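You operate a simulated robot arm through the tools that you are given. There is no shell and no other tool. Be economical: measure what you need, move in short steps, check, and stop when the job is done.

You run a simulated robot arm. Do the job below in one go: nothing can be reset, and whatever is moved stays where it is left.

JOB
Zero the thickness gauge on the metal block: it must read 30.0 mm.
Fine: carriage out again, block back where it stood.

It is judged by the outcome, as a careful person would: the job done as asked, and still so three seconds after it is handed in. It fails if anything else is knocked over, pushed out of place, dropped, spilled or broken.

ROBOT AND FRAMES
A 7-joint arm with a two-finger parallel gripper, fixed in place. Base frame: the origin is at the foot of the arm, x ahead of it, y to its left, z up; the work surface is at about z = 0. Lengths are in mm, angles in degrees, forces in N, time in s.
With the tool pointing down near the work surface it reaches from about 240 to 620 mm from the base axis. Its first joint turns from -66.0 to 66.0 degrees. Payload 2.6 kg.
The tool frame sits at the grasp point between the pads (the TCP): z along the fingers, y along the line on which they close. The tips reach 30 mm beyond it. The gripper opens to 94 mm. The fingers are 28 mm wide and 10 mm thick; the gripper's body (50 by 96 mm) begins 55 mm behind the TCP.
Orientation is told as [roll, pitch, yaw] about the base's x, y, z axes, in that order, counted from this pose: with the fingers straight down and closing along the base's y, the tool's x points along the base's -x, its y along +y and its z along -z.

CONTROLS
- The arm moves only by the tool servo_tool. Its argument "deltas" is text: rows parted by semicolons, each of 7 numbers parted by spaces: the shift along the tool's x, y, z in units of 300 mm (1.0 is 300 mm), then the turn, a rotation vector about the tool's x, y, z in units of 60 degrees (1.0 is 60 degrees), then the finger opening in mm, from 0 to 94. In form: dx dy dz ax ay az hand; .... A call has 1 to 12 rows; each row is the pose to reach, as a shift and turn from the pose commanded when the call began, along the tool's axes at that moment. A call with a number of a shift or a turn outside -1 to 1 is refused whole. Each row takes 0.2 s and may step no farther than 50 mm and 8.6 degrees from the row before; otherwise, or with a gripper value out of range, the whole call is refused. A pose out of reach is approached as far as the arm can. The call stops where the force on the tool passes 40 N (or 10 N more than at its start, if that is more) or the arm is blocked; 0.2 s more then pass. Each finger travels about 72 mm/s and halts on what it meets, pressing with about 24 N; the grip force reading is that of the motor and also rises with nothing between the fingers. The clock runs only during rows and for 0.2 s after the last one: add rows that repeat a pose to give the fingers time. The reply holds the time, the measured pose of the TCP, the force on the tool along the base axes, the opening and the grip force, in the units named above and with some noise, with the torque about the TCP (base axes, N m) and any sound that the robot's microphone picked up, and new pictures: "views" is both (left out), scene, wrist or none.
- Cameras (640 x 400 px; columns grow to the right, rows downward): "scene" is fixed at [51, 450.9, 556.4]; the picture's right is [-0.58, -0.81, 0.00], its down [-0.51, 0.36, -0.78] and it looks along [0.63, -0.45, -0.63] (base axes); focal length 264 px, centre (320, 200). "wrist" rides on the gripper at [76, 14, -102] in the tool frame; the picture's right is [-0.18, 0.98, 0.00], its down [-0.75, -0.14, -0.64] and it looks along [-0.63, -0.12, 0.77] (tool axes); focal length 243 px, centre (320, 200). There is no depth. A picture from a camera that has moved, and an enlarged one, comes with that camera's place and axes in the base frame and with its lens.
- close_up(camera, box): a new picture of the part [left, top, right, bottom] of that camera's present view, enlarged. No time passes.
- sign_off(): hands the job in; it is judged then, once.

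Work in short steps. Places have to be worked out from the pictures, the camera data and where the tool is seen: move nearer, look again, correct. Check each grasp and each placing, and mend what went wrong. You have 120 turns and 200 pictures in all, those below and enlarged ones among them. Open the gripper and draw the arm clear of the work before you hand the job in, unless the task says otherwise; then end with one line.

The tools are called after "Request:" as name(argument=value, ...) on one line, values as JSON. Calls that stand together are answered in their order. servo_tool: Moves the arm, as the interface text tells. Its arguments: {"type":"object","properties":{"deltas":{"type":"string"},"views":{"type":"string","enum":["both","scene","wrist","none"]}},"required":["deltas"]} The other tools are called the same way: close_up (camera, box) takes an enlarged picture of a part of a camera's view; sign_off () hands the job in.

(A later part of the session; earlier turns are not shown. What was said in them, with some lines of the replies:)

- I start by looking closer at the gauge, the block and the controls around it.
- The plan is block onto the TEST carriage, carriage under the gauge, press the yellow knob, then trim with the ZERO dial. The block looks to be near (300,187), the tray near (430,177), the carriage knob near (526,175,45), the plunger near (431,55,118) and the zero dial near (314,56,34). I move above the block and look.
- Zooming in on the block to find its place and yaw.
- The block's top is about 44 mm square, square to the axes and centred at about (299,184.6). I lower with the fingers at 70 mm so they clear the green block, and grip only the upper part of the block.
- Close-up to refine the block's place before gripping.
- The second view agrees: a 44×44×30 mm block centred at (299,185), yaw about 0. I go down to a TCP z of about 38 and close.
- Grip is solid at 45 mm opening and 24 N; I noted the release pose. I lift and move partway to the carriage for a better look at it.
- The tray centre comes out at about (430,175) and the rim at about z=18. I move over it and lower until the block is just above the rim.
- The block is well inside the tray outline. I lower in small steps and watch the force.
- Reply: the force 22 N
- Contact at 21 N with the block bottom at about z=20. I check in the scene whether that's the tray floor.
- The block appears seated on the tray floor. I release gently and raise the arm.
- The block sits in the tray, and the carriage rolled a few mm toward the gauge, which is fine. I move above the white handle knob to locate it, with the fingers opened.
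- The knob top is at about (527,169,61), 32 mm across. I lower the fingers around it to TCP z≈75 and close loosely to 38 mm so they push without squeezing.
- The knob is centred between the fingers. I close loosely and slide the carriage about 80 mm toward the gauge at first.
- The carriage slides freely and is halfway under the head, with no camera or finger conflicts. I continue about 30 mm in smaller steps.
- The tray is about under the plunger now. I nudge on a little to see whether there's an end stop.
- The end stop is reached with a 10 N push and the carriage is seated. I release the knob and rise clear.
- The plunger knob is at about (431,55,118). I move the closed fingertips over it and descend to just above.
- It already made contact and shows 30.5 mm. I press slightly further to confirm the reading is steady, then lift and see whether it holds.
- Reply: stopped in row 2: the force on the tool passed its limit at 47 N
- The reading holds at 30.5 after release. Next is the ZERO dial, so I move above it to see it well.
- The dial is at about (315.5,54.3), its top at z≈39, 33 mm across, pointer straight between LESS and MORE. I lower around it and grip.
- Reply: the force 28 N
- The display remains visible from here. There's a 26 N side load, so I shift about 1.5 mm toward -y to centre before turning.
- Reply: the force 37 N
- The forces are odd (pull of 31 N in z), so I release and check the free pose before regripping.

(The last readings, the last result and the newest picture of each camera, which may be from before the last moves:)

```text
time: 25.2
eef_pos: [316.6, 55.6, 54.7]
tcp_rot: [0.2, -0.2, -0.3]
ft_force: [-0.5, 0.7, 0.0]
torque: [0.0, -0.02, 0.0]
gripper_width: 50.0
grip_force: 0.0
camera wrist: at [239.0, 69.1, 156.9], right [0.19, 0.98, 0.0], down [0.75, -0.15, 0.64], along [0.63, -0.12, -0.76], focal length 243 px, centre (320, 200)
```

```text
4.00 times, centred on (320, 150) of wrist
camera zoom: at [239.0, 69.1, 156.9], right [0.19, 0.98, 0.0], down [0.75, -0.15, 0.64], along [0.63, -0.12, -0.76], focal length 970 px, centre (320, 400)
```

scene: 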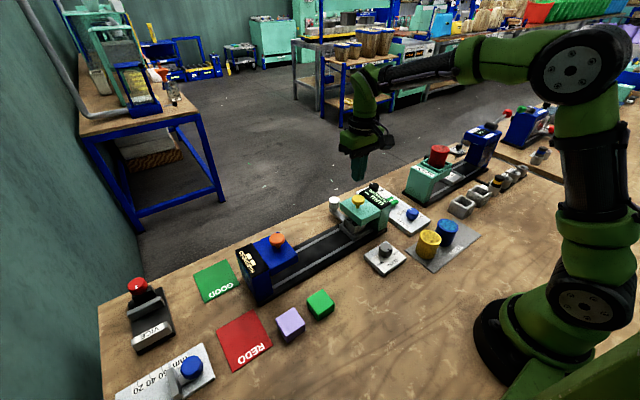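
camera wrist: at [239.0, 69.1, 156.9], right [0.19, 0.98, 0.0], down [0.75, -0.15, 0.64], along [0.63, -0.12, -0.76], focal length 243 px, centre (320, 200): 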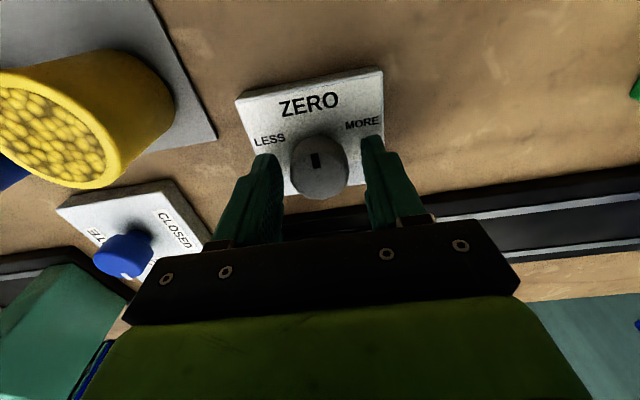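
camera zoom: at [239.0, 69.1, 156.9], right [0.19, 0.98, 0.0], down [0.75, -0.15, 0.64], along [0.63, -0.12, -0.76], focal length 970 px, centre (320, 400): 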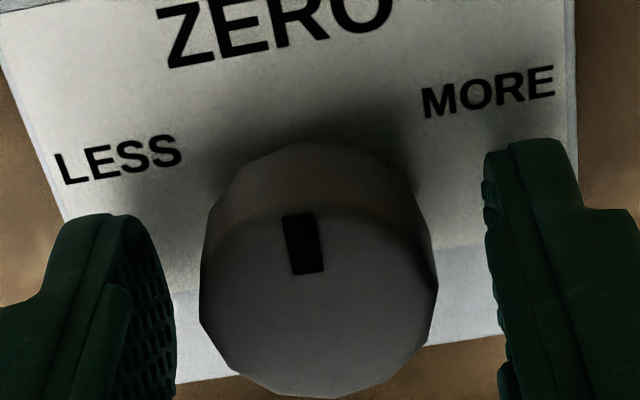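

In the tool view the dial centre lies about 2.5 mm further in x and 1.5 mm toward -y. I correct that and regrip.

Request:
servo_tool(deltas="-0.0085 -0.005 0 0 0 0 50; -0.0085 -0.005 0 0 0 0 50; -0.0085 -0.005 0 0 0 0 32; -0.0085 -0.005 0 0 0 0 32; -0.0085 -0.005 0 0 0 0 32", views="none")

```text
time: 26.4
eef_pos: [317.3, 53.0, 53.7]
tcp_rot: [0.2, -0.2, -0.2]
ft_force: [-1.9, 9.2, -1.4]
torque: [0.08, 0.1, 0.0]
gripper_width: 36.9
grip_force: 4.7
```

One finger has touched and the other is still closing. I give it time and full closing.

Request:
servo_tool(deltas="0 0.002 0 0 0 0 28; 0 0.002 0 0 0 0 28; 0 0.002 0 0 0 0 28", views="none")

```text
time: 27.2
eef_pos: [319.5, 54.3, 54.8]
tcp_rot: [0.1, -0.3, -0.4]
ft_force: [0.3, 13.4, 5.7]
torque: [0.23, 0.0, -0.05]
gripper_width: 35.5
grip_force: 6.5
```

Request:
servo_tool(deltas="0 0.003 0 0 0 0 20; 0 0.003 0 0 0 0 20; 0 0.003 0 0 0 0 20", views="none")

```text
time: 28.0
eef_pos: [320.5, 55.2, 54.4]
tcp_rot: [0.3, -0.3, 0.0]
ft_force: [11.3, 21.1, -4.3]
torque: [0.13, 0.8, -0.09]
gripper_width: 33.5
grip_force: 45.3
```

Held. I take out about 1 mm of y and make a small turn toward LESS, then read the display.

Request:
servo_tool(deltas="0 -0.003 0 0 0 0 20; 0 -0.003 0 0 0 -0.07 20; 0 -0.003 0 0 0 -0.14 20; 0 -0.003 0 0 0 -0.2 20; 0 -0.003 0 0 0 -0.2 20", views="wrist")

Request:
close_up(camera="scene", box=[330, 160, 458, 240])

```text
time: 29.0
eef_pos: [317.8, 55.9, 54.6]
tcp_rot: [0.3, -0.4, 11.5]
ft_force: [2.0, 2.2, 0.3]
torque: [-0.38, 0.17, 0.02]
gripper_width: 33.4
grip_force: 44.7
stopped in row 5: the force on the tool passed its limit at 41 N (the readings are from after the stop); the commanded pose is now the measured one
camera wrist: at [240.5, 53.6, 157.4], right [-0.02, 1.0, 0.01], down [0.76, 0.01, 0.65], along [0.65, 0.02, -0.76], focal length 243 px, centre (320, 200)
```

wrist: 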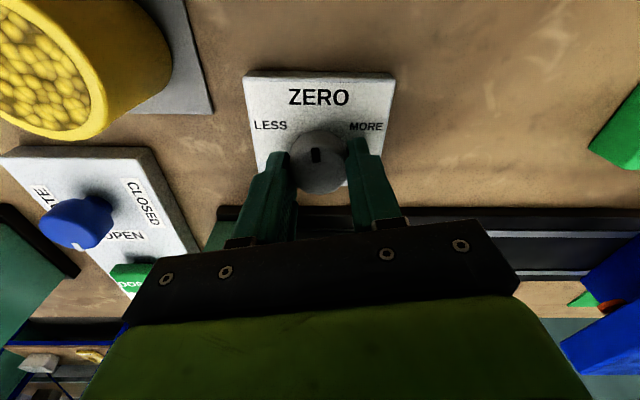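

```text
5.00 times, centred on (394, 200) of scene
camera zoom: at [51.0, 450.8, 556.4], right [-0.58, -0.81, 0.0], down [-0.51, 0.36, -0.78], along [0.63, -0.45, -0.63], focal length 1320 px, centre (-50, 200)
```

zoom: 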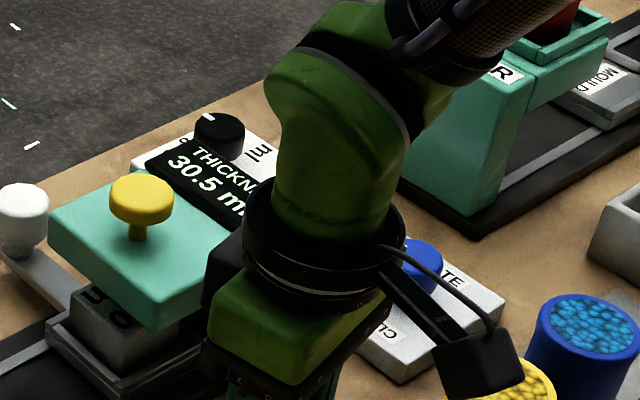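

Request:
close_up(camera="wrist", box=[240, 80, 400, 180])

```text
4.00 times, centred on (320, 130) of wrist
camera zoom: at [240.5, 53.6, 157.4], right [-0.02, 1.0, 0.01], down [0.76, 0.01, 0.65], along [0.65, 0.02, -0.76], focal length 970 px, centre (320, 480)
```

zoom: 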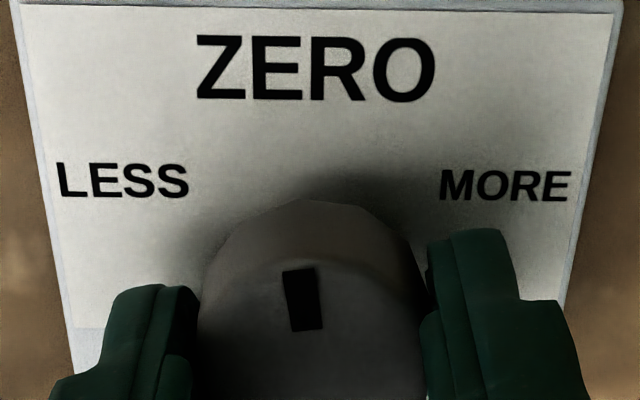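

The dial turned about 11° with the gripper, but the held reading hasn't changed. It needs a new press, so I release, rise and unwind.

Request:
servo_tool(deltas="0 0 0 0 0 0 50; 0 0 0 0 0 0 50; 0 0 -0.05 0 0 0 50; 0 0 -0.2 0 0 0.07 30; 0 0 -0.35 0 0 0.14 0; 0 0 -0.5 0 0 0.193 0; 0 0 -0.52 0 0 0.193 0", views="none")

Request:
close_up(camera="scene", box=[330, 160, 458, 240])

```text
time: 30.6
eef_pos: [315.4, 57.8, 213.6]
tcp_rot: [0.4, -0.4, -0.1]
ft_force: [0.0, -0.2, -0.3]
torque: [0.0, 0.03, -0.03]
gripper_width: 0.0
grip_force: 24.3
```

```text
5.00 times, centred on (394, 200) of scene
camera zoom: at [51.0, 450.9, 556.4], right [-0.58, -0.81, 0.0], down [-0.51, 0.36, -0.78], along [0.63, -0.45, -0.63], focal length 1320 px, centre (-50, 200)
```

zoom: 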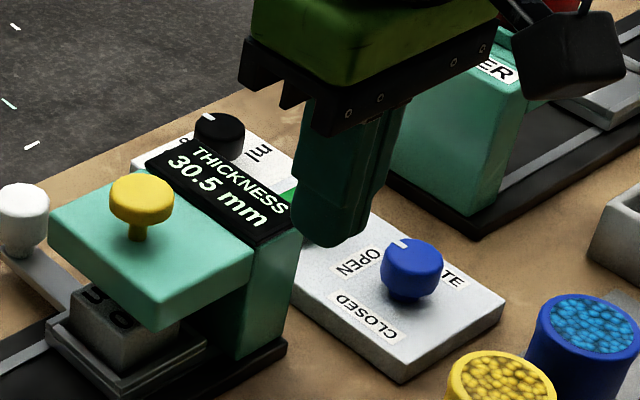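

I re-press the plunger.

Request:
servo_tool(deltas="-0.13 -0.003 0 0 0 0 0; -0.26 -0.006 0 0 0 0 0; -0.392 -0.009 0 0 0 0 0; -0.392 -0.009 0.12 0 0 0 0; -0.392 -0.009 0.18 0 0 0 0; -0.392 -0.009 0.193 0 0 0 0; -0.392 -0.009 0.193 0 0 0 0", views="none")

Request:
close_up(camera="scene", box=[330, 160, 430, 222])

```text
time: 32.2
eef_pos: [436.0, 53.6, 154.6]
tcp_rot: [0.3, -0.3, -0.1]
ft_force: [0.0, 1.2, 1.5]
torque: [0.02, 0.01, -0.01]
gripper_width: 0.0
grip_force: 23.7
```

```text
6.40 times, centred on (380, 191) of scene
camera zoom: at [51.0, 450.9, 556.4], right [-0.58, -0.81, 0.0], down [-0.51, 0.36, -0.78], along [0.63, -0.45, -0.63], focal length 1690 px, centre (-64, 258)
```

zoom: 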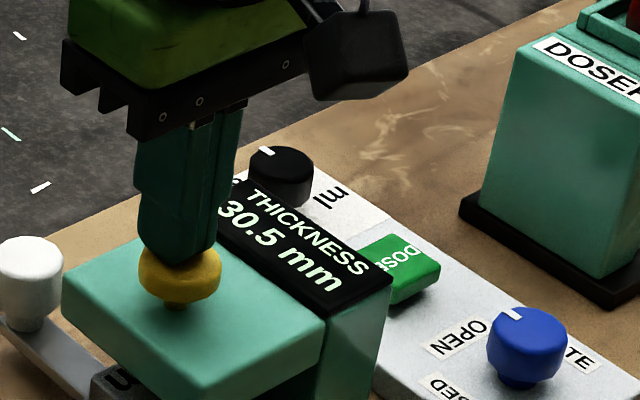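

It still shows 30.5, possibly not fully pressed. I press a little more.

Request:
servo_tool(deltas="0 0 0.007 0 0 0 0; 0 0 0.014 0 0 0 0; 0 0 0.014 0 0 0 0", views="none")

Request:
close_up(camera="scene", box=[330, 160, 430, 222])

```text
time: 33.0
eef_pos: [435.5, 52.4, 152.5]
tcp_rot: [0.4, -0.5, -0.2]
ft_force: [-2.8, 0.5, 5.9]
torque: [-0.02, 0.2, -0.01]
gripper_width: 0.1
grip_force: 23.6
stopped in row 3: the force on the tool passed its limit at 42 N (the readings are from after the stop); the commanded pose is now the measured one
```

```text
6.40 times, centred on (380, 191) of scene
camera zoom: at [51.0, 450.9, 556.4], right [-0.58, -0.81, 0.0], down [-0.51, 0.36, -0.78], along [0.63, -0.45, -0.63], focal length 1690 px, centre (-64, 258)
```

zoom: 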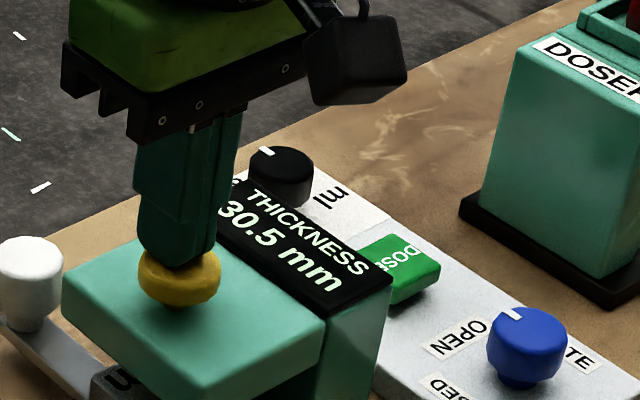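

Fully pressed, still 30.5. I go back to see where the dial pointer stands.

Request:
servo_tool(deltas="0 0 -0.15 0 0 0 0; 0.13 0.003 -0.19 0 0 0 30; 0.26 0.006 -0.19 0 0 0 50; 0.395 0.008 -0.15 0 0 0 50; 0.395 0.008 0 0 0 0 50; 0.395 0.008 0.1 0 0 0 50; 0.395 0.008 0.1 0 0 0 50", views="none")

Request:
close_up(camera="wrist", box=[240, 70, 400, 170])

```text
time: 34.6
eef_pos: [316.8, 56.0, 121.6]
tcp_rot: [0.4, -0.7, -0.2]
ft_force: [0.1, -0.2, -0.8]
torque: [-0.02, -0.02, -0.02]
gripper_width: 50.2
grip_force: 0.0
```

```text
4.00 times, centred on (320, 120) of wrist
camera zoom: at [239.1, 69.8, 223.6], right [0.19, 0.98, 0.01], down [0.75, -0.15, 0.65], along [0.64, -0.11, -0.76], focal length 970 px, centre (320, 520)
```

zoom: 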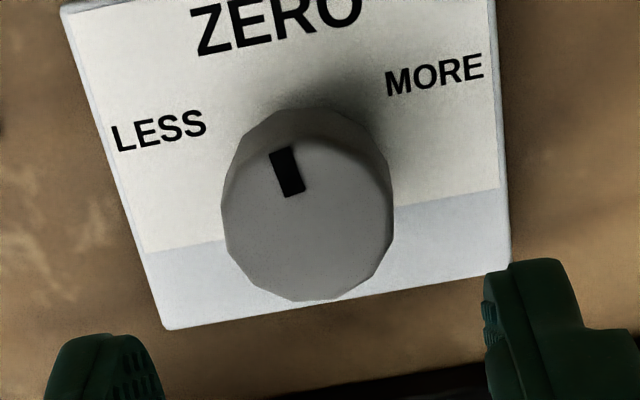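

The pointer did stay about 12° toward LESS, so the gauge needs more turn. I grip again and turn further.

Request:
servo_tool(deltas="0.001 -0.002 0.11 0 0 0 50; 0.001 -0.002 0.225 0 0 0 50; 0.001 -0.002 0.225 0 0 0 50; 0.001 -0.002 0.225 0 0 0 25; 0.001 -0.002 0.225 0 0 0 25; 0.001 -0.002 0.225 0 0 0 25; 0.001 -0.002 0.225 0 0 0 25", views="none")

```text
time: 36.2
eef_pos: [316.5, 55.3, 53.4]
tcp_rot: [0.3, -0.6, -0.1]
ft_force: [4.7, -4.4, -15.0]
torque: [-0.61, -0.68, 0.03]
gripper_width: 33.2
grip_force: 45.2
```

Good, low-load grip. I turn about 33° toward LESS.

Request:
servo_tool(deltas="0 0 0 0 0 -0.08 25; 0 0 0 0 0 -0.16 25; 0 0 0 0 0 -0.24 25; 0 0 0 0 0 -0.32 25; 0 0 0 0 0 -0.4 25; 0 0 0 0 0 -0.48 25; 0 0 0 0 0 -0.55 25; 0 0 0 0 0 -0.55 25", views="none")

Request:
close_up(camera="wrist", box=[240, 80, 400, 180])

Request:
close_up(camera="scene", box=[330, 160, 458, 240])

```text
time: 38.0
eef_pos: [317.1, 56.8, 53.9]
tcp_rot: [0.2, -0.6, 32.9]
ft_force: [-10.3, -8.1, 14.9]
torque: [-0.78, 0.38, -0.02]
gripper_width: 32.7
grip_force: 44.7
```

```text
4.00 times, centred on (320, 130) of wrist
camera zoom: at [244.0, 25.9, 156.4], right [-0.38, 0.93, 0.0], down [0.71, 0.28, 0.65], along [0.6, 0.25, -0.76], focal length 970 px, centre (320, 480)
```

zoom: 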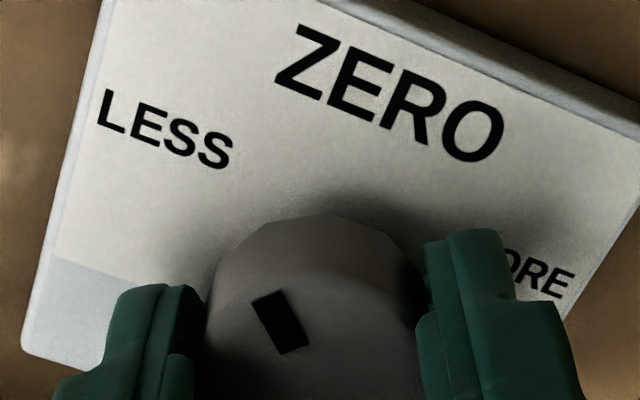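

```text
5.00 times, centred on (394, 200) of scene
camera zoom: at [50.9, 450.9, 556.4], right [-0.58, -0.81, 0.0], down [-0.51, 0.36, -0.78], along [0.63, -0.45, -0.63], focal length 1320 px, centre (-50, 200)
```

zoom: 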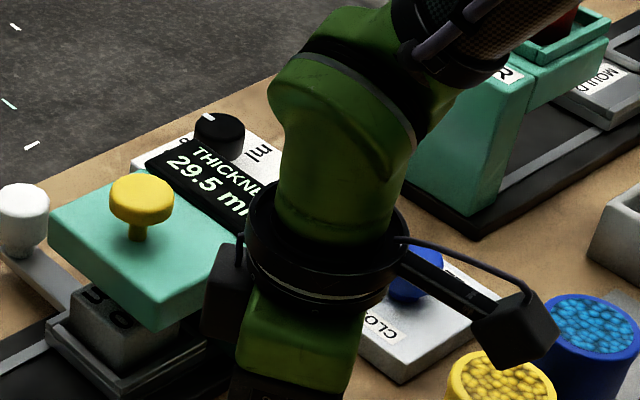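

The display is live after all and now reads 29.5. I turn back in small steps, reading as I go.

Request:
servo_tool(deltas="0 0 0 0 0 0.08 25; 0 0 0 0 0 0.16 25; 0 0 0 0 0 0.16 25", views="none")

Request:
close_up(camera="scene", box=[330, 160, 458, 240])

```text
time: 38.8
eef_pos: [317.7, 56.4, 52.3]
tcp_rot: [0.2, -0.5, 23.1]
ft_force: [-16.8, -16.6, 27.3]
torque: [-0.75, 0.02, 0.05]
gripper_width: 32.4
grip_force: 45.0
```

```text
5.00 times, centred on (394, 200) of scene
camera zoom: at [50.9, 450.9, 556.4], right [-0.58, -0.81, 0.0], down [-0.51, 0.36, -0.78], along [0.63, -0.45, -0.63], focal length 1320 px, centre (-50, 200)
```

zoom: 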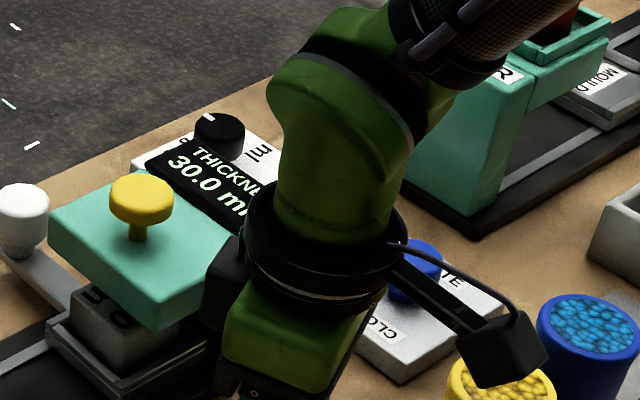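

It reads 30.0. I release the dial without turning it and check that the reading stays.

Request:
servo_tool(deltas="0 0 0 0 0 0.16 50; 0 0 0 0 0 0 50; 0 0 0 0 0 0 50", views="none")

```text
refused: row 1 steps farther than a row can; nothing moved
```

That row was wrong and was refused; the correct command is no turn, only opening.

Request:
servo_tool(deltas="0 0 0 0 0 0 50; 0 0 0 0 0 0 50; 0 0 0 0 0 0 50", views="none")

Request:
close_up(camera="scene", box=[330, 160, 458, 240])

Request:
close_up(camera="wrist", box=[240, 80, 400, 180])

```text
time: 39.6
eef_pos: [318.4, 57.2, 54.0]
tcp_rot: [0.2, -0.7, 23.2]
ft_force: [-0.5, 0.0, -0.6]
torque: [-0.02, 0.02, 0.01]
gripper_width: 50.0
grip_force: 0.1
```

```text
5.00 times, centred on (394, 200) of scene
camera zoom: at [51.0, 450.9, 556.4], right [-0.58, -0.81, 0.0], down [-0.51, 0.36, -0.78], along [0.63, -0.45, -0.63], focal length 1320 px, centre (-50, 200)
```

zoom: 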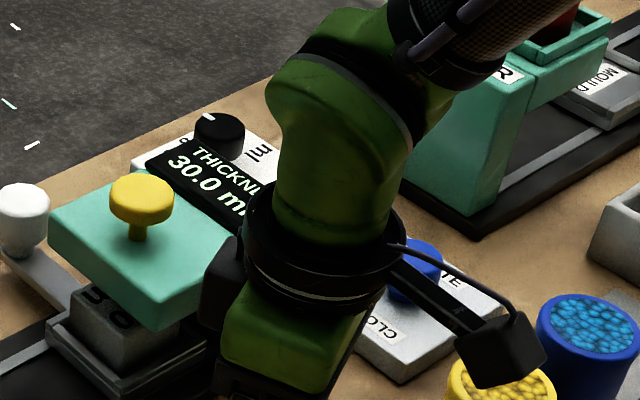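

```text
4.00 times, centred on (320, 130) of wrist
camera zoom: at [241.0, 39.0, 155.5], right [-0.22, 0.98, 0.01], down [0.74, 0.16, 0.65], along [0.63, 0.15, -0.76], focal length 970 px, centre (320, 480)
```

zoom: 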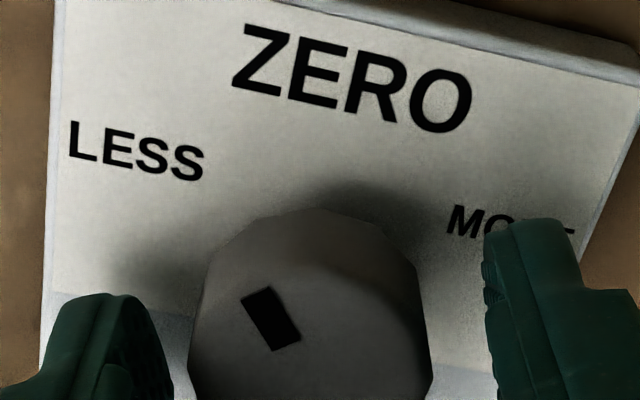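

It holds at 30.0. I rise, unwind, and re-press the plunger to verify with a fresh measurement.

Request:
servo_tool(deltas="0 0 -0.1 0 0 0 50; 0 0 -0.2 0 0 0.1 30; 0 0 -0.35 0 0 0.2 0; 0 0 -0.5 0 0 0.3 0; 0 0 -0.53 0 0 0.387 0; 0 0 -0.53 0 0 0.387 0", views="none")

Request:
close_up(camera="scene", box=[330, 160, 458, 240])

```text
time: 41.0
eef_pos: [314.9, 56.4, 213.4]
tcp_rot: [0.5, -0.6, -0.2]
ft_force: [0.3, -0.9, -0.6]
torque: [-0.01, 0.02, -0.03]
gripper_width: 0.0
grip_force: 24.0
```

```text
5.00 times, centred on (394, 200) of scene
camera zoom: at [51.0, 450.9, 556.4], right [-0.58, -0.81, 0.0], down [-0.51, 0.36, -0.78], along [0.63, -0.45, -0.63], focal length 1320 px, centre (-50, 200)
```

zoom: 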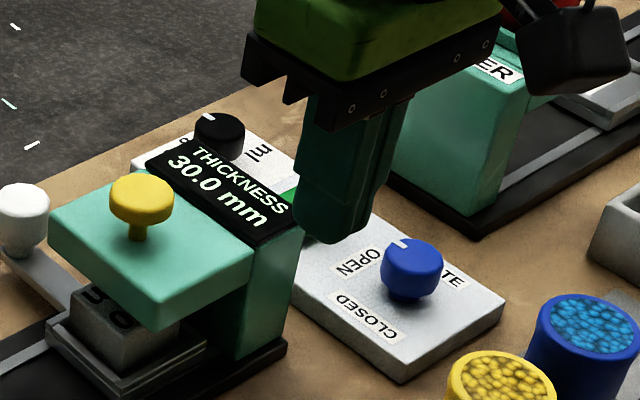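

Now I press again.

Request:
servo_tool(deltas="-0.13 -0.003 0 0 0 0 0; -0.26 -0.006 0 0 0 0 0; -0.392 -0.006 0 0 0 0 0; -0.392 -0.006 0.12 0 0 0 0; -0.392 -0.006 0.18 0 0 0 0; -0.392 -0.006 0.2 0 0 0 0; -0.392 -0.006 0.2 0 0 0 0", views="none")

Request:
close_up(camera="scene", box=[330, 160, 430, 222])

Request:
servo_tool(deltas="0 0 -0.15 0 0 0 0; 0 0 -0.25 0 0 0 0; 0 0 -0.25 0 0 0 0", views="none")

Request:
close_up(camera="scene", box=[280, 160, 440, 260])

```text
time: 42.6
eef_pos: [435.4, 52.5, 154.2]
tcp_rot: [0.4, -0.5, 0.1]
ft_force: [0.7, 0.7, 2.5]
torque: [-0.02, -0.01, -0.03]
gripper_width: 0.1
grip_force: 24.5
```

```text
6.40 times, centred on (380, 191) of scene
camera zoom: at [51.0, 450.9, 556.4], right [-0.58, -0.81, 0.0], down [-0.51, 0.36, -0.78], along [0.63, -0.45, -0.63], focal length 1690 px, centre (-64, 258)
```

zoom: 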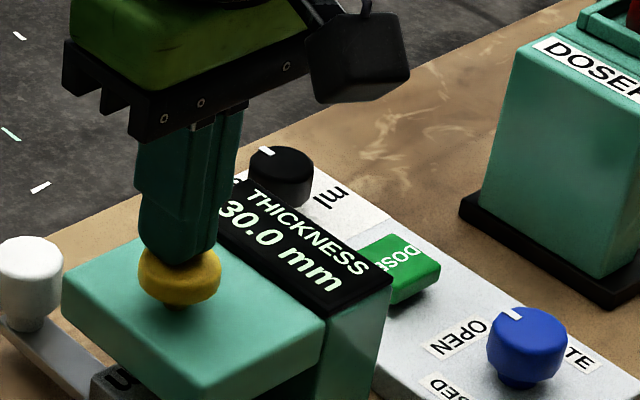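

```text
time: 43.4
eef_pos: [434.7, 52.9, 226.3]
tcp_rot: [0.4, -0.5, 0.0]
ft_force: [-0.4, -0.6, -0.1]
torque: [0.0, -0.01, -0.03]
gripper_width: 0.0
grip_force: 25.0
```

```text
4.00 times, centred on (360, 210) of scene
camera zoom: at [51.0, 450.9, 556.4], right [-0.58, -0.81, 0.0], down [-0.51, 0.36, -0.78], along [0.63, -0.45, -0.63], focal length 1056 px, centre (160, 160)
```

zoom: 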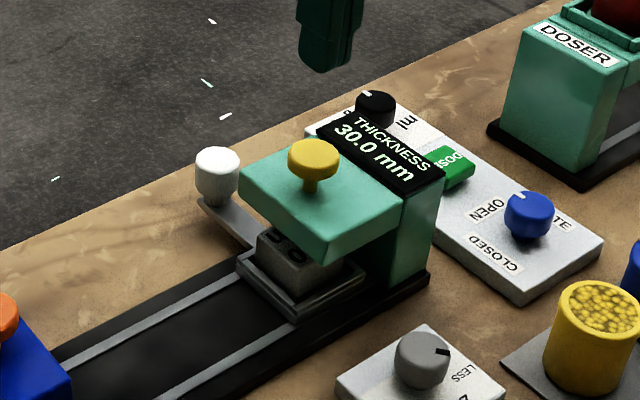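

The gauge reads 30.0 on a fresh press. Now I pull the carriage out: over the handle knob first, fingers open.

Request:
servo_tool(deltas="-0.15 0.01 0 0 0 0 40; -0.307 0.01 0 0 0 0 70; -0.307 0.01 0.13 0 0 0 70; -0.307 0.01 0.26 0 0 0 70; -0.307 0.01 0.35 0 0 0 70; -0.307 0.01 0.35 0 0 0 70", views="wrist")

```text
time: 44.8
eef_pos: [527.7, 58.1, 125.1]
tcp_rot: [0.4, -0.5, -0.1]
ft_force: [0.5, 0.3, -0.8]
torque: [-0.02, 0.03, 0.02]
gripper_width: 70.1
grip_force: 0.1
camera wrist: at [450.4, 72.7, 226.7], right [0.19, 0.98, 0.01], down [0.75, -0.15, 0.65], along [0.64, -0.11, -0.76], focal length 243 px, centre (320, 200)
```

wrist: 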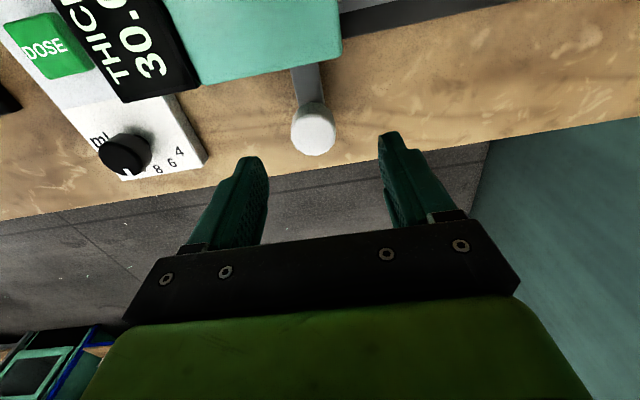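

The knob is at about (530,55.4), so I'm nearly centred. I lower, close loosely and slide the carriage back out about 100 mm.

Request:
servo_tool(deltas="-0.003 -0.006 0.1 0 0 0 70; -0.003 -0.006 0.17 0 0 0 70; -0.003 -0.006 0.17 0 0 0 38; -0.003 -0.006 0.17 0 0 0 38; -0.003 -0.006 0.17 0 0 0 38; -0.003 0.04 0.17 0 0 0 38; -0.003 0.09 0.17 0 0 0 38; -0.003 0.15 0.17 0 0 0 38; -0.003 0.21 0.17 0 0 0 38; -0.003 0.27 0.17 0 0 0 38; -0.003 0.33 0.17 0 0 0 38; -0.003 0.33 0.17 0 0 0 38", views="wrist")

Request:
close_up(camera="scene", box=[240, 160, 400, 260])

```text
time: 47.4
eef_pos: [527.7, 160.0, 74.6]
tcp_rot: [0.6, -0.5, -0.1]
ft_force: [-0.4, -0.5, 0.5]
torque: [-0.01, 0.02, -0.01]
gripper_width: 38.0
grip_force: 0.1
camera wrist: at [450.7, 172.4, 176.7], right [0.18, 0.98, 0.01], down [0.75, -0.15, 0.65], along [0.64, -0.11, -0.76], focal length 243 px, centre (320, 200)
```

wrist: 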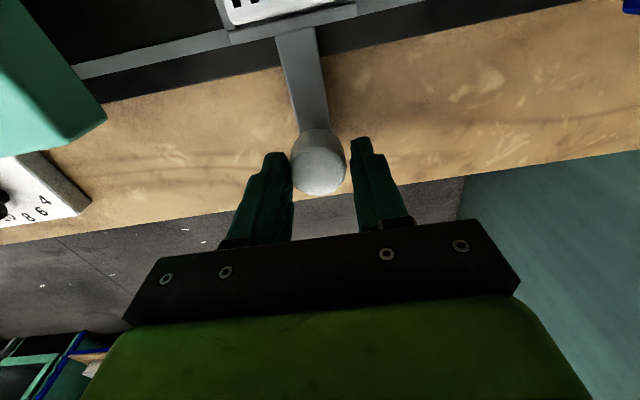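

```text
4.00 times, centred on (320, 210) of scene
camera zoom: at [51.0, 450.9, 556.4], right [-0.58, -0.81, 0.0], down [-0.51, 0.36, -0.78], along [0.63, -0.45, -0.63], focal length 1056 px, centre (320, 160)
```

zoom: 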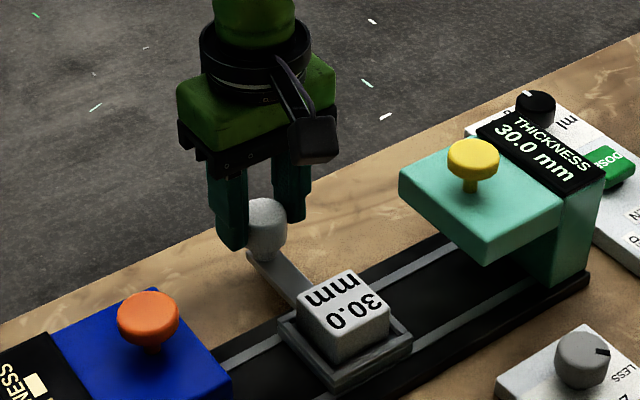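

The reading still holds with the carriage out. I move 16 mm more to bring it to its starting place, then release and rise.

Request:
servo_tool(deltas="0 0.03 0 0 0 0 38; 0 0.055 0 0 0 0 38; 0 0.055 0 0 0 0 38; 0 0.05 0 0 0 0 70; 0 0.05 0 0 0 0 70; 0 0.05 -0.12 0 0 0 70; 0 0.05 -0.26 0 0 0 70; 0 0.05 -0.36 0 0 0 70; 0.12 0.05 -0.36 0 0 0 65; 0.24 0.05 -0.36 0 0 0 65; 0.36 0.05 -0.36 0 0 0 65; 0.36 0.05 -0.36 0 0 0 65", views="wrist")

Request:
close_up(camera="scene", box=[240, 180, 400, 280])

Request:
close_up(camera="wrist", box=[200, 80, 440, 230])

```text
time: 50.0
eef_pos: [417.9, 170.7, 182.2]
tcp_rot: [0.6, -0.5, -0.1]
ft_force: [-1.6, -0.5, 0.1]
torque: [0.02, -0.01, 0.0]
gripper_width: 65.0
grip_force: 0.0
camera wrist: at [339.8, 184.0, 285.0], right [0.19, 0.98, 0.01], down [0.75, -0.15, 0.65], along [0.64, -0.11, -0.76], focal length 243 px, centre (320, 200)
```

wrist: 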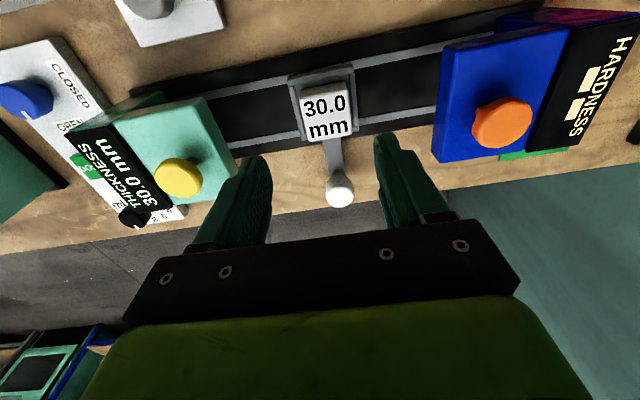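

```text
4.00 times, centred on (320, 230) of scene
camera zoom: at [51.0, 450.9, 556.4], right [-0.58, -0.81, 0.0], down [-0.51, 0.36, -0.78], along [0.63, -0.45, -0.63], focal length 1056 px, centre (320, 80)
```

zoom: 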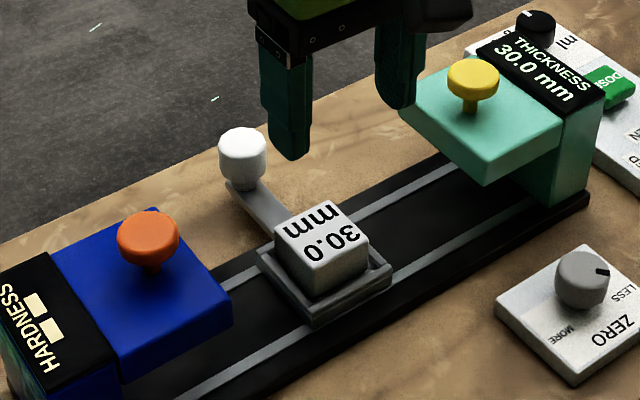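

```text
2.67 times, centred on (320, 155) of wrist
camera zoom: at [339.8, 184.0, 285.0], right [0.19, 0.98, 0.01], down [0.75, -0.15, 0.65], along [0.64, -0.11, -0.76], focal length 647 px, centre (320, 320)
```

zoom: 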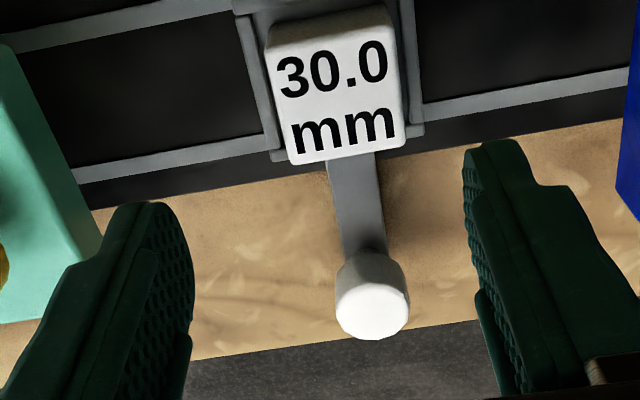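

The carriage is back exactly where it started. The block is at about (430.5,176.5). I descend over it, levelling the small tilt, and check before gripping.

Request:
servo_tool(deltas="-0.046 0.019 0.05 0.01 0.008 0 65; -0.046 0.019 0.2 0.01 0.008 0 65; -0.046 0.019 0.35 0.01 0.008 0 65; -0.046 0.019 0.35 0.01 0.008 0 65", views="wrist")

Request:
close_up(camera="wrist", box=[240, 90, 400, 190])

```text
time: 51.0
eef_pos: [430.6, 175.0, 77.1]
tcp_rot: [-0.2, 0.0, -0.1]
ft_force: [0.2, -0.2, -0.5]
torque: [0.0, -0.03, -0.01]
gripper_width: 65.0
grip_force: 0.0
camera wrist: at [354.0, 188.6, 181.2], right [0.18, 0.98, 0.0], down [0.75, -0.14, 0.64], along [0.63, -0.12, -0.77], focal length 243 px, centre (320, 200)
```

wrist: 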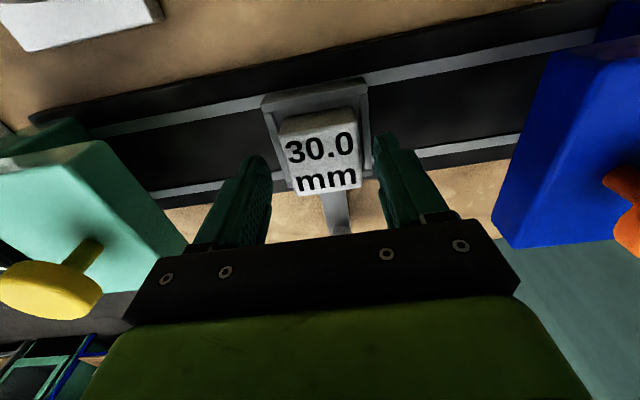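

```text
4.00 times, centred on (320, 140) of wrist
camera zoom: at [354.0, 188.6, 181.2], right [0.18, 0.98, 0.0], down [0.75, -0.14, 0.64], along [0.63, -0.12, -0.77], focal length 970 px, centre (320, 440)
```

zoom: 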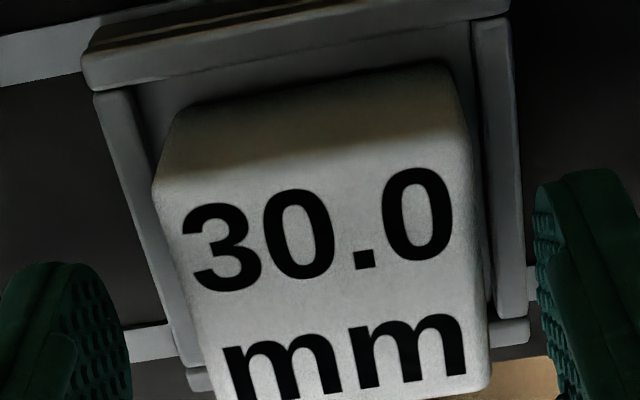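

The block is at about (432.5,176.3), so I adjust 2 mm, lower and grip.

Request:
servo_tool(deltas="-0.006 0.004 0.03 0 0 0 65; -0.006 0.004 0.055 0 0 0 65; -0.006 0.004 0.055 0 0 0 65; -0.006 0.004 0.055 0 0 0 35; -0.006 0.004 0.055 0 0 0 35; -0.006 0.004 0.055 0 0 0 35; -0.006 0.004 0.055 0 0 0 35", views="wrist")

Request:
close_up(camera="scene", box=[240, 180, 400, 280])

```text
time: 52.6
eef_pos: [433.0, 177.9, 63.0]
tcp_rot: [-0.2, 0.0, -0.1]
ft_force: [0.3, 0.5, 0.0]
torque: [0.08, -0.05, -0.02]
gripper_width: 45.4
grip_force: 23.8
camera wrist: at [357.0, 191.1, 164.9], right [0.18, 0.98, 0.0], down [0.75, -0.14, 0.64], along [0.63, -0.12, -0.77], focal length 243 px, centre (320, 200)
```

wrist: 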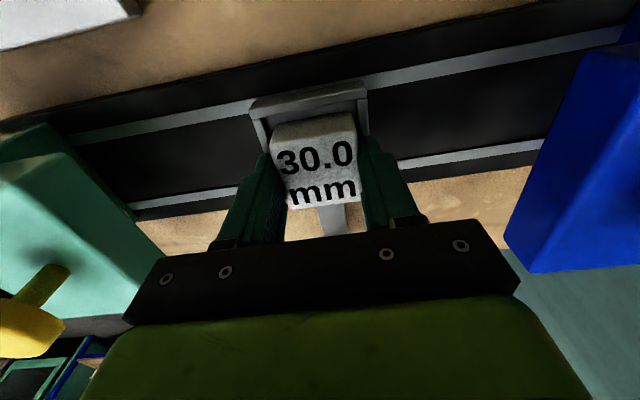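

```text
4.00 times, centred on (320, 230) of scene
camera zoom: at [51.0, 450.9, 556.4], right [-0.58, -0.81, 0.0], down [-0.51, 0.36, -0.78], along [0.63, -0.45, -0.63], focal length 1056 px, centre (320, 80)
```

zoom: 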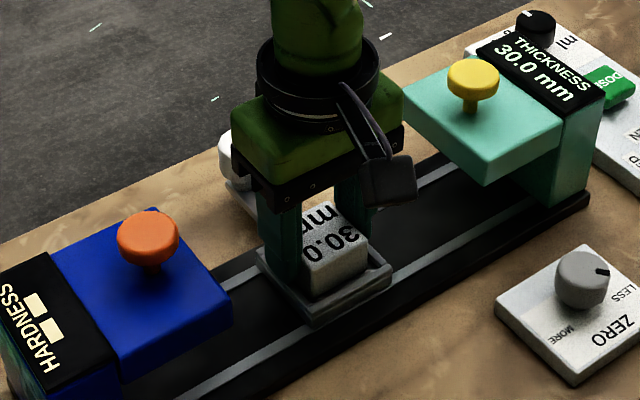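

Held securely, with the same position in the fingers as at first. I lift straight up, carry it back over its original spot, and come down near the table.

Request:
servo_tool(deltas="0 0 -0.1 0 0 0 35; 0 0 -0.2 0 0 0 35; 0 0 -0.28 0 0 0 35; 0.12 0.008 -0.28 0 0 0 35; 0.24 0.016 -0.28 0 0 0 35; 0.36 0.023 -0.28 0 0 0 35; 0.444 0.025 -0.28 0 0 0 35; 0.444 0.025 -0.15 0 0 0 35; 0.444 0.025 0 0 0 0 35; 0.444 0.025 0.03 0 0 0 35; 0.444 0.025 0.03 0 0 0 35", views="wrist")

Request:
close_up(camera="scene", box=[280, 240, 408, 320])

```text
time: 55.0
eef_pos: [301.0, 185.2, 53.4]
tcp_rot: [-0.2, 0.0, -0.1]
ft_force: [-0.5, -0.3, -2.1]
torque: [0.01, 0.0, -0.02]
gripper_width: 45.3
grip_force: 24.0
camera wrist: at [223.5, 199.3, 156.7], right [0.19, 0.98, 0.0], down [0.75, -0.14, 0.64], along [0.63, -0.12, -0.77], focal length 243 px, centre (320, 200)
```

wrist: 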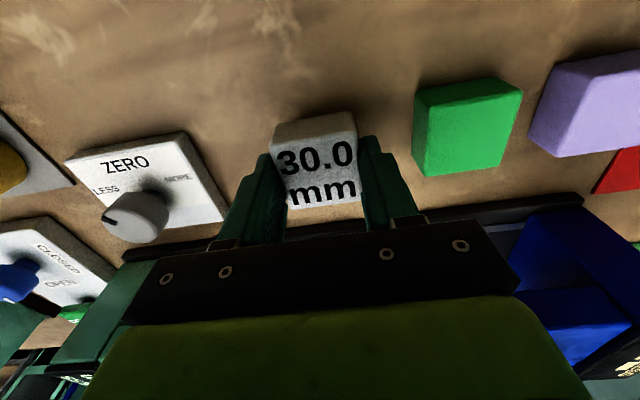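

```text
5.00 times, centred on (344, 280) of scene
camera zoom: at [51.0, 450.9, 556.4], right [-0.58, -0.81, 0.0], down [-0.51, 0.36, -0.78], along [0.63, -0.45, -0.63], focal length 1320 px, centre (200, -200)
```

zoom: 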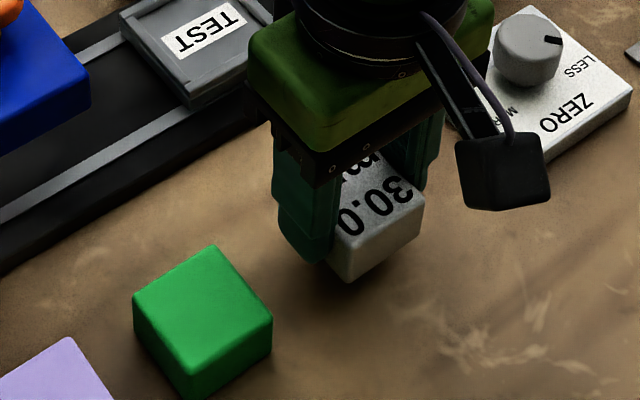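

The bottom is about 10 mm above the table. I lower in small steps until contact.

Request:
servo_tool(deltas="0.002 0 0.01 0 0 0 35; 0.002 0 0.02 0 0 0 35; 0.002 0 0.027 0 0 0 35; 0.002 0 0.027 0 0 0 35", views="none")

Request:
close_up(camera="scene", box=[280, 240, 408, 320])

```text
time: 56.0
eef_pos: [299.9, 186.2, 45.5]
tcp_rot: [-0.3, 0.1, 0.0]
ft_force: [-0.9, 0.3, -1.3]
torque: [-0.02, 0.0, 0.04]
gripper_width: 45.6
grip_force: 24.1
```

```text
5.00 times, centred on (344, 280) of scene
camera zoom: at [51.0, 450.9, 556.4], right [-0.58, -0.81, 0.0], down [-0.51, 0.36, -0.78], along [0.63, -0.45, -0.63], focal length 1320 px, centre (200, -200)
```

zoom: 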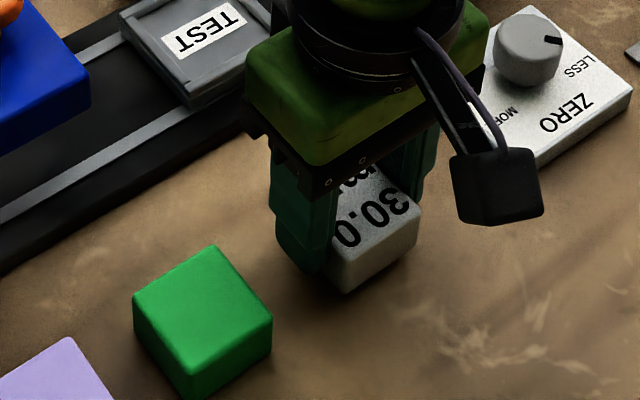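

Nearly down; I lower a few mm more.

Request:
servo_tool(deltas="0 0 0.006 0 0 0 35; 0 0 0.01 0 0 0 35; 0 0 0.01 0 0 0 35", views="none")

Request:
close_up(camera="scene", box=[280, 240, 408, 320])

```text
time: 56.8
eef_pos: [301.7, 185.6, 40.5]
tcp_rot: [-0.2, 0.0, 0.0]
ft_force: [0.2, 0.3, -1.5]
torque: [-0.03, 0.04, 0.01]
gripper_width: 45.2
grip_force: 23.9
```

```text
5.00 times, centred on (344, 280) of scene
camera zoom: at [51.0, 450.9, 556.4], right [-0.58, -0.81, 0.0], down [-0.51, 0.36, -0.78], along [0.63, -0.45, -0.63], focal length 1320 px, centre (200, -200)
```

zoom: 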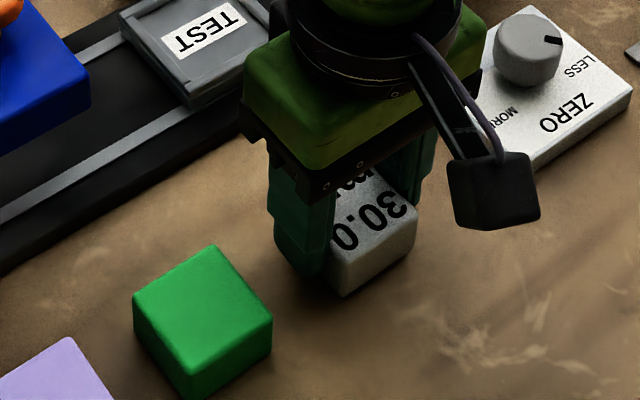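

Request:
servo_tool(deltas="0 0 0.004 0 0 0 35; 0 0 0.007 0 0 0 35; 0 0 0.007 0 0 0 35", views="none")

Request:
close_up(camera="scene", box=[280, 240, 408, 320])

```text
time: 57.6
eef_pos: [301.6, 185.4, 38.4]
tcp_rot: [-0.2, 0.1, 0.0]
ft_force: [-0.6, 0.8, -1.5]
torque: [0.0, -0.01, -0.05]
gripper_width: 45.4
grip_force: 24.2
```

```text
5.00 times, centred on (344, 280) of scene
camera zoom: at [51.0, 450.9, 556.4], right [-0.58, -0.81, 0.0], down [-0.51, 0.36, -0.78], along [0.63, -0.45, -0.63], focal length 1320 px, centre (200, -200)
```

zoom: 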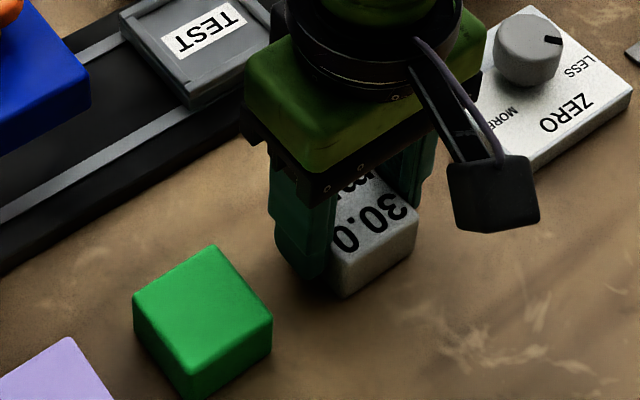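

Request:
servo_tool(deltas="0 0 0.004 0 0 0 35; 0 0 0.007 0 0 0 35; 0 0 0.007 0 0 0 35", views="none")

```text
time: 58.4
eef_pos: [302.7, 186.3, 37.1]
tcp_rot: [-0.2, -0.2, -0.1]
ft_force: [-1.8, -5.7, 17.2]
torque: [-0.1, 0.05, -0.05]
gripper_width: 45.5
grip_force: 23.6
```

The block is down on the table (17 N), and its image corners match the originals to within about 1 px. I release and rise.

Request:
servo_tool(deltas="0 0 -0.004 0 0 0 35; 0 0 -0.004 0 0 0 65; 0 0 -0.004 0 0 0 65; 0 0 -0.1 0 0 0 65; 0 0 -0.25 0 0 0 65; 0 0 -0.37 0 0 0 65; 0 0 -0.37 0 0 0 65", views="both")

Request:
close_up(camera="scene", box=[280, 240, 408, 320])

Request:
close_up(camera="wrist", box=[240, 50, 400, 150])

```text
time: 60.0
eef_pos: [301.4, 186.4, 146.4]
tcp_rot: [-0.2, 0.0, 0.0]
ft_force: [0.1, 1.0, -0.7]
torque: [0.0, -0.01, 0.02]
gripper_width: 64.8
grip_force: 0.0
camera wrist: at [225.7, 201.6, 249.6], right [0.18, 0.98, 0.0], down [0.75, -0.14, 0.64], along [0.63, -0.12, -0.77], focal length 243 px, centre (320, 200)
```

scene: 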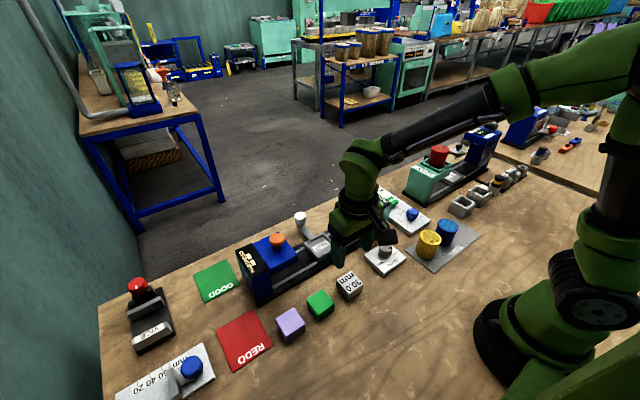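
wrist: 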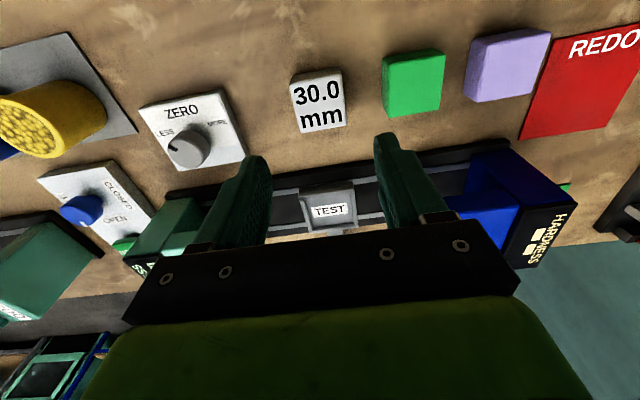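

```text
5.00 times, centred on (344, 280) of scene
camera zoom: at [51.0, 450.9, 556.4], right [-0.58, -0.81, 0.0], down [-0.51, 0.36, -0.78], along [0.63, -0.45, -0.63], focal length 1320 px, centre (200, -200)
```

zoom: 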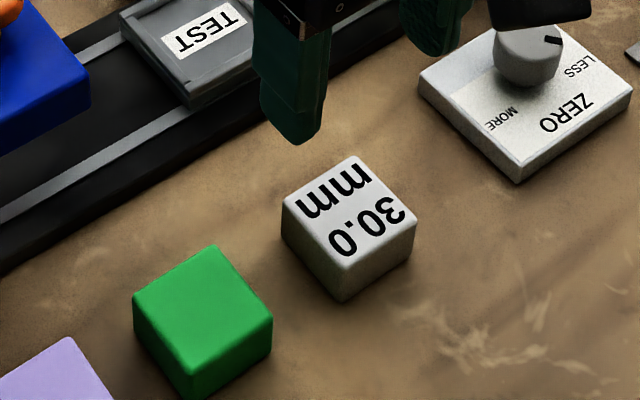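

```text
4.00 times, centred on (320, 100) of wrist
camera zoom: at [225.7, 201.6, 249.6], right [0.18, 0.98, 0.0], down [0.75, -0.14, 0.64], along [0.63, -0.12, -0.77], focal length 970 px, centre (320, 600)
```

zoom: 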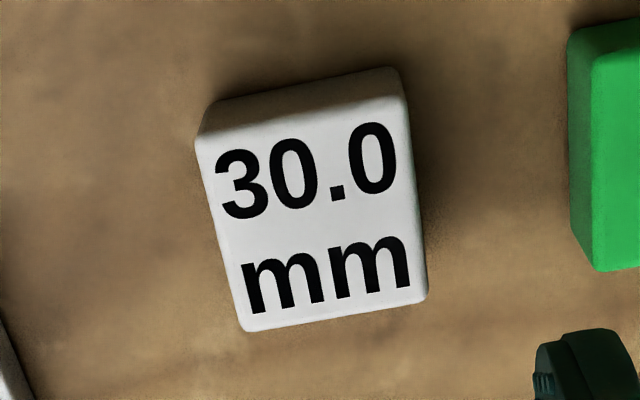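

The block is back to within about 1 mm. I draw the arm clear and check the final state.

Request:
servo_tool(deltas="0 0 -0.15 0 0 0 65; 0 -0.05 -0.3 0 0 0 65; 0 -0.2 -0.35 0 0 0 65; 0 -0.35 -0.4 0 0 0 65; 0 -0.5 -0.45 0 0 0 65; 0 -0.65 -0.5 0 0 0 65; 0 -0.74 -0.5 0 0 0 65; 0 -0.74 -0.5 0 0 0 65", views="scene")

Request:
close_up(camera="scene", box=[240, 170, 432, 290])

```text
time: 61.8
eef_pos: [303.3, -37.1, 298.7]
tcp_rot: [-0.2, 0.0, 0.0]
ft_force: [0.6, 0.3, 0.9]
torque: [0.0, -0.01, 0.0]
gripper_width: 65.0
grip_force: 0.0
```

scene: 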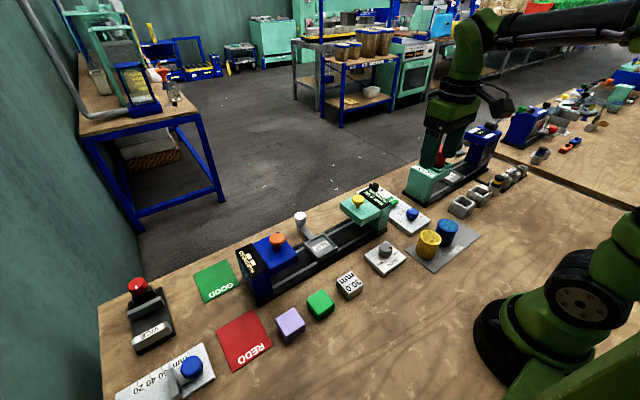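

```text
3.33 times, centred on (336, 230) of scene
camera zoom: at [51.0, 450.9, 556.4], right [-0.58, -0.81, 0.0], down [-0.51, 0.36, -0.78], along [0.63, -0.45, -0.63], focal length 880 px, centre (267, 100)
```

zoom: 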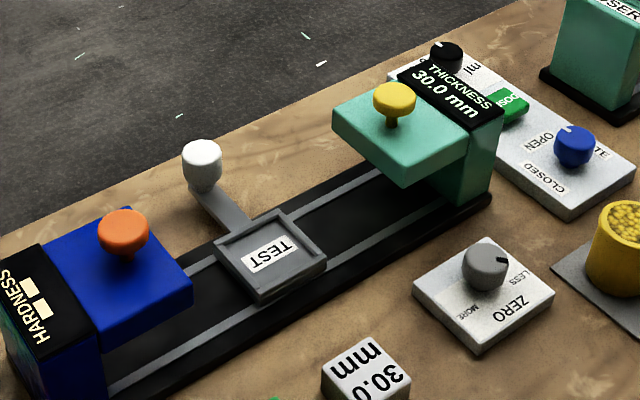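

The gauge reads 30.0 mm, the carriage is out at its starting place, the block is back, and the arm is clear. I hand the job in.

Request:
sign_off()

```text
The job is handed in.
```

The thickness gauge now reads 30.0 mm on the metal block, confirmed by a fresh press after I set the ZERO dial. The carriage is out again, the block is back within about 1 mm of where it stood, and the arm is clear.
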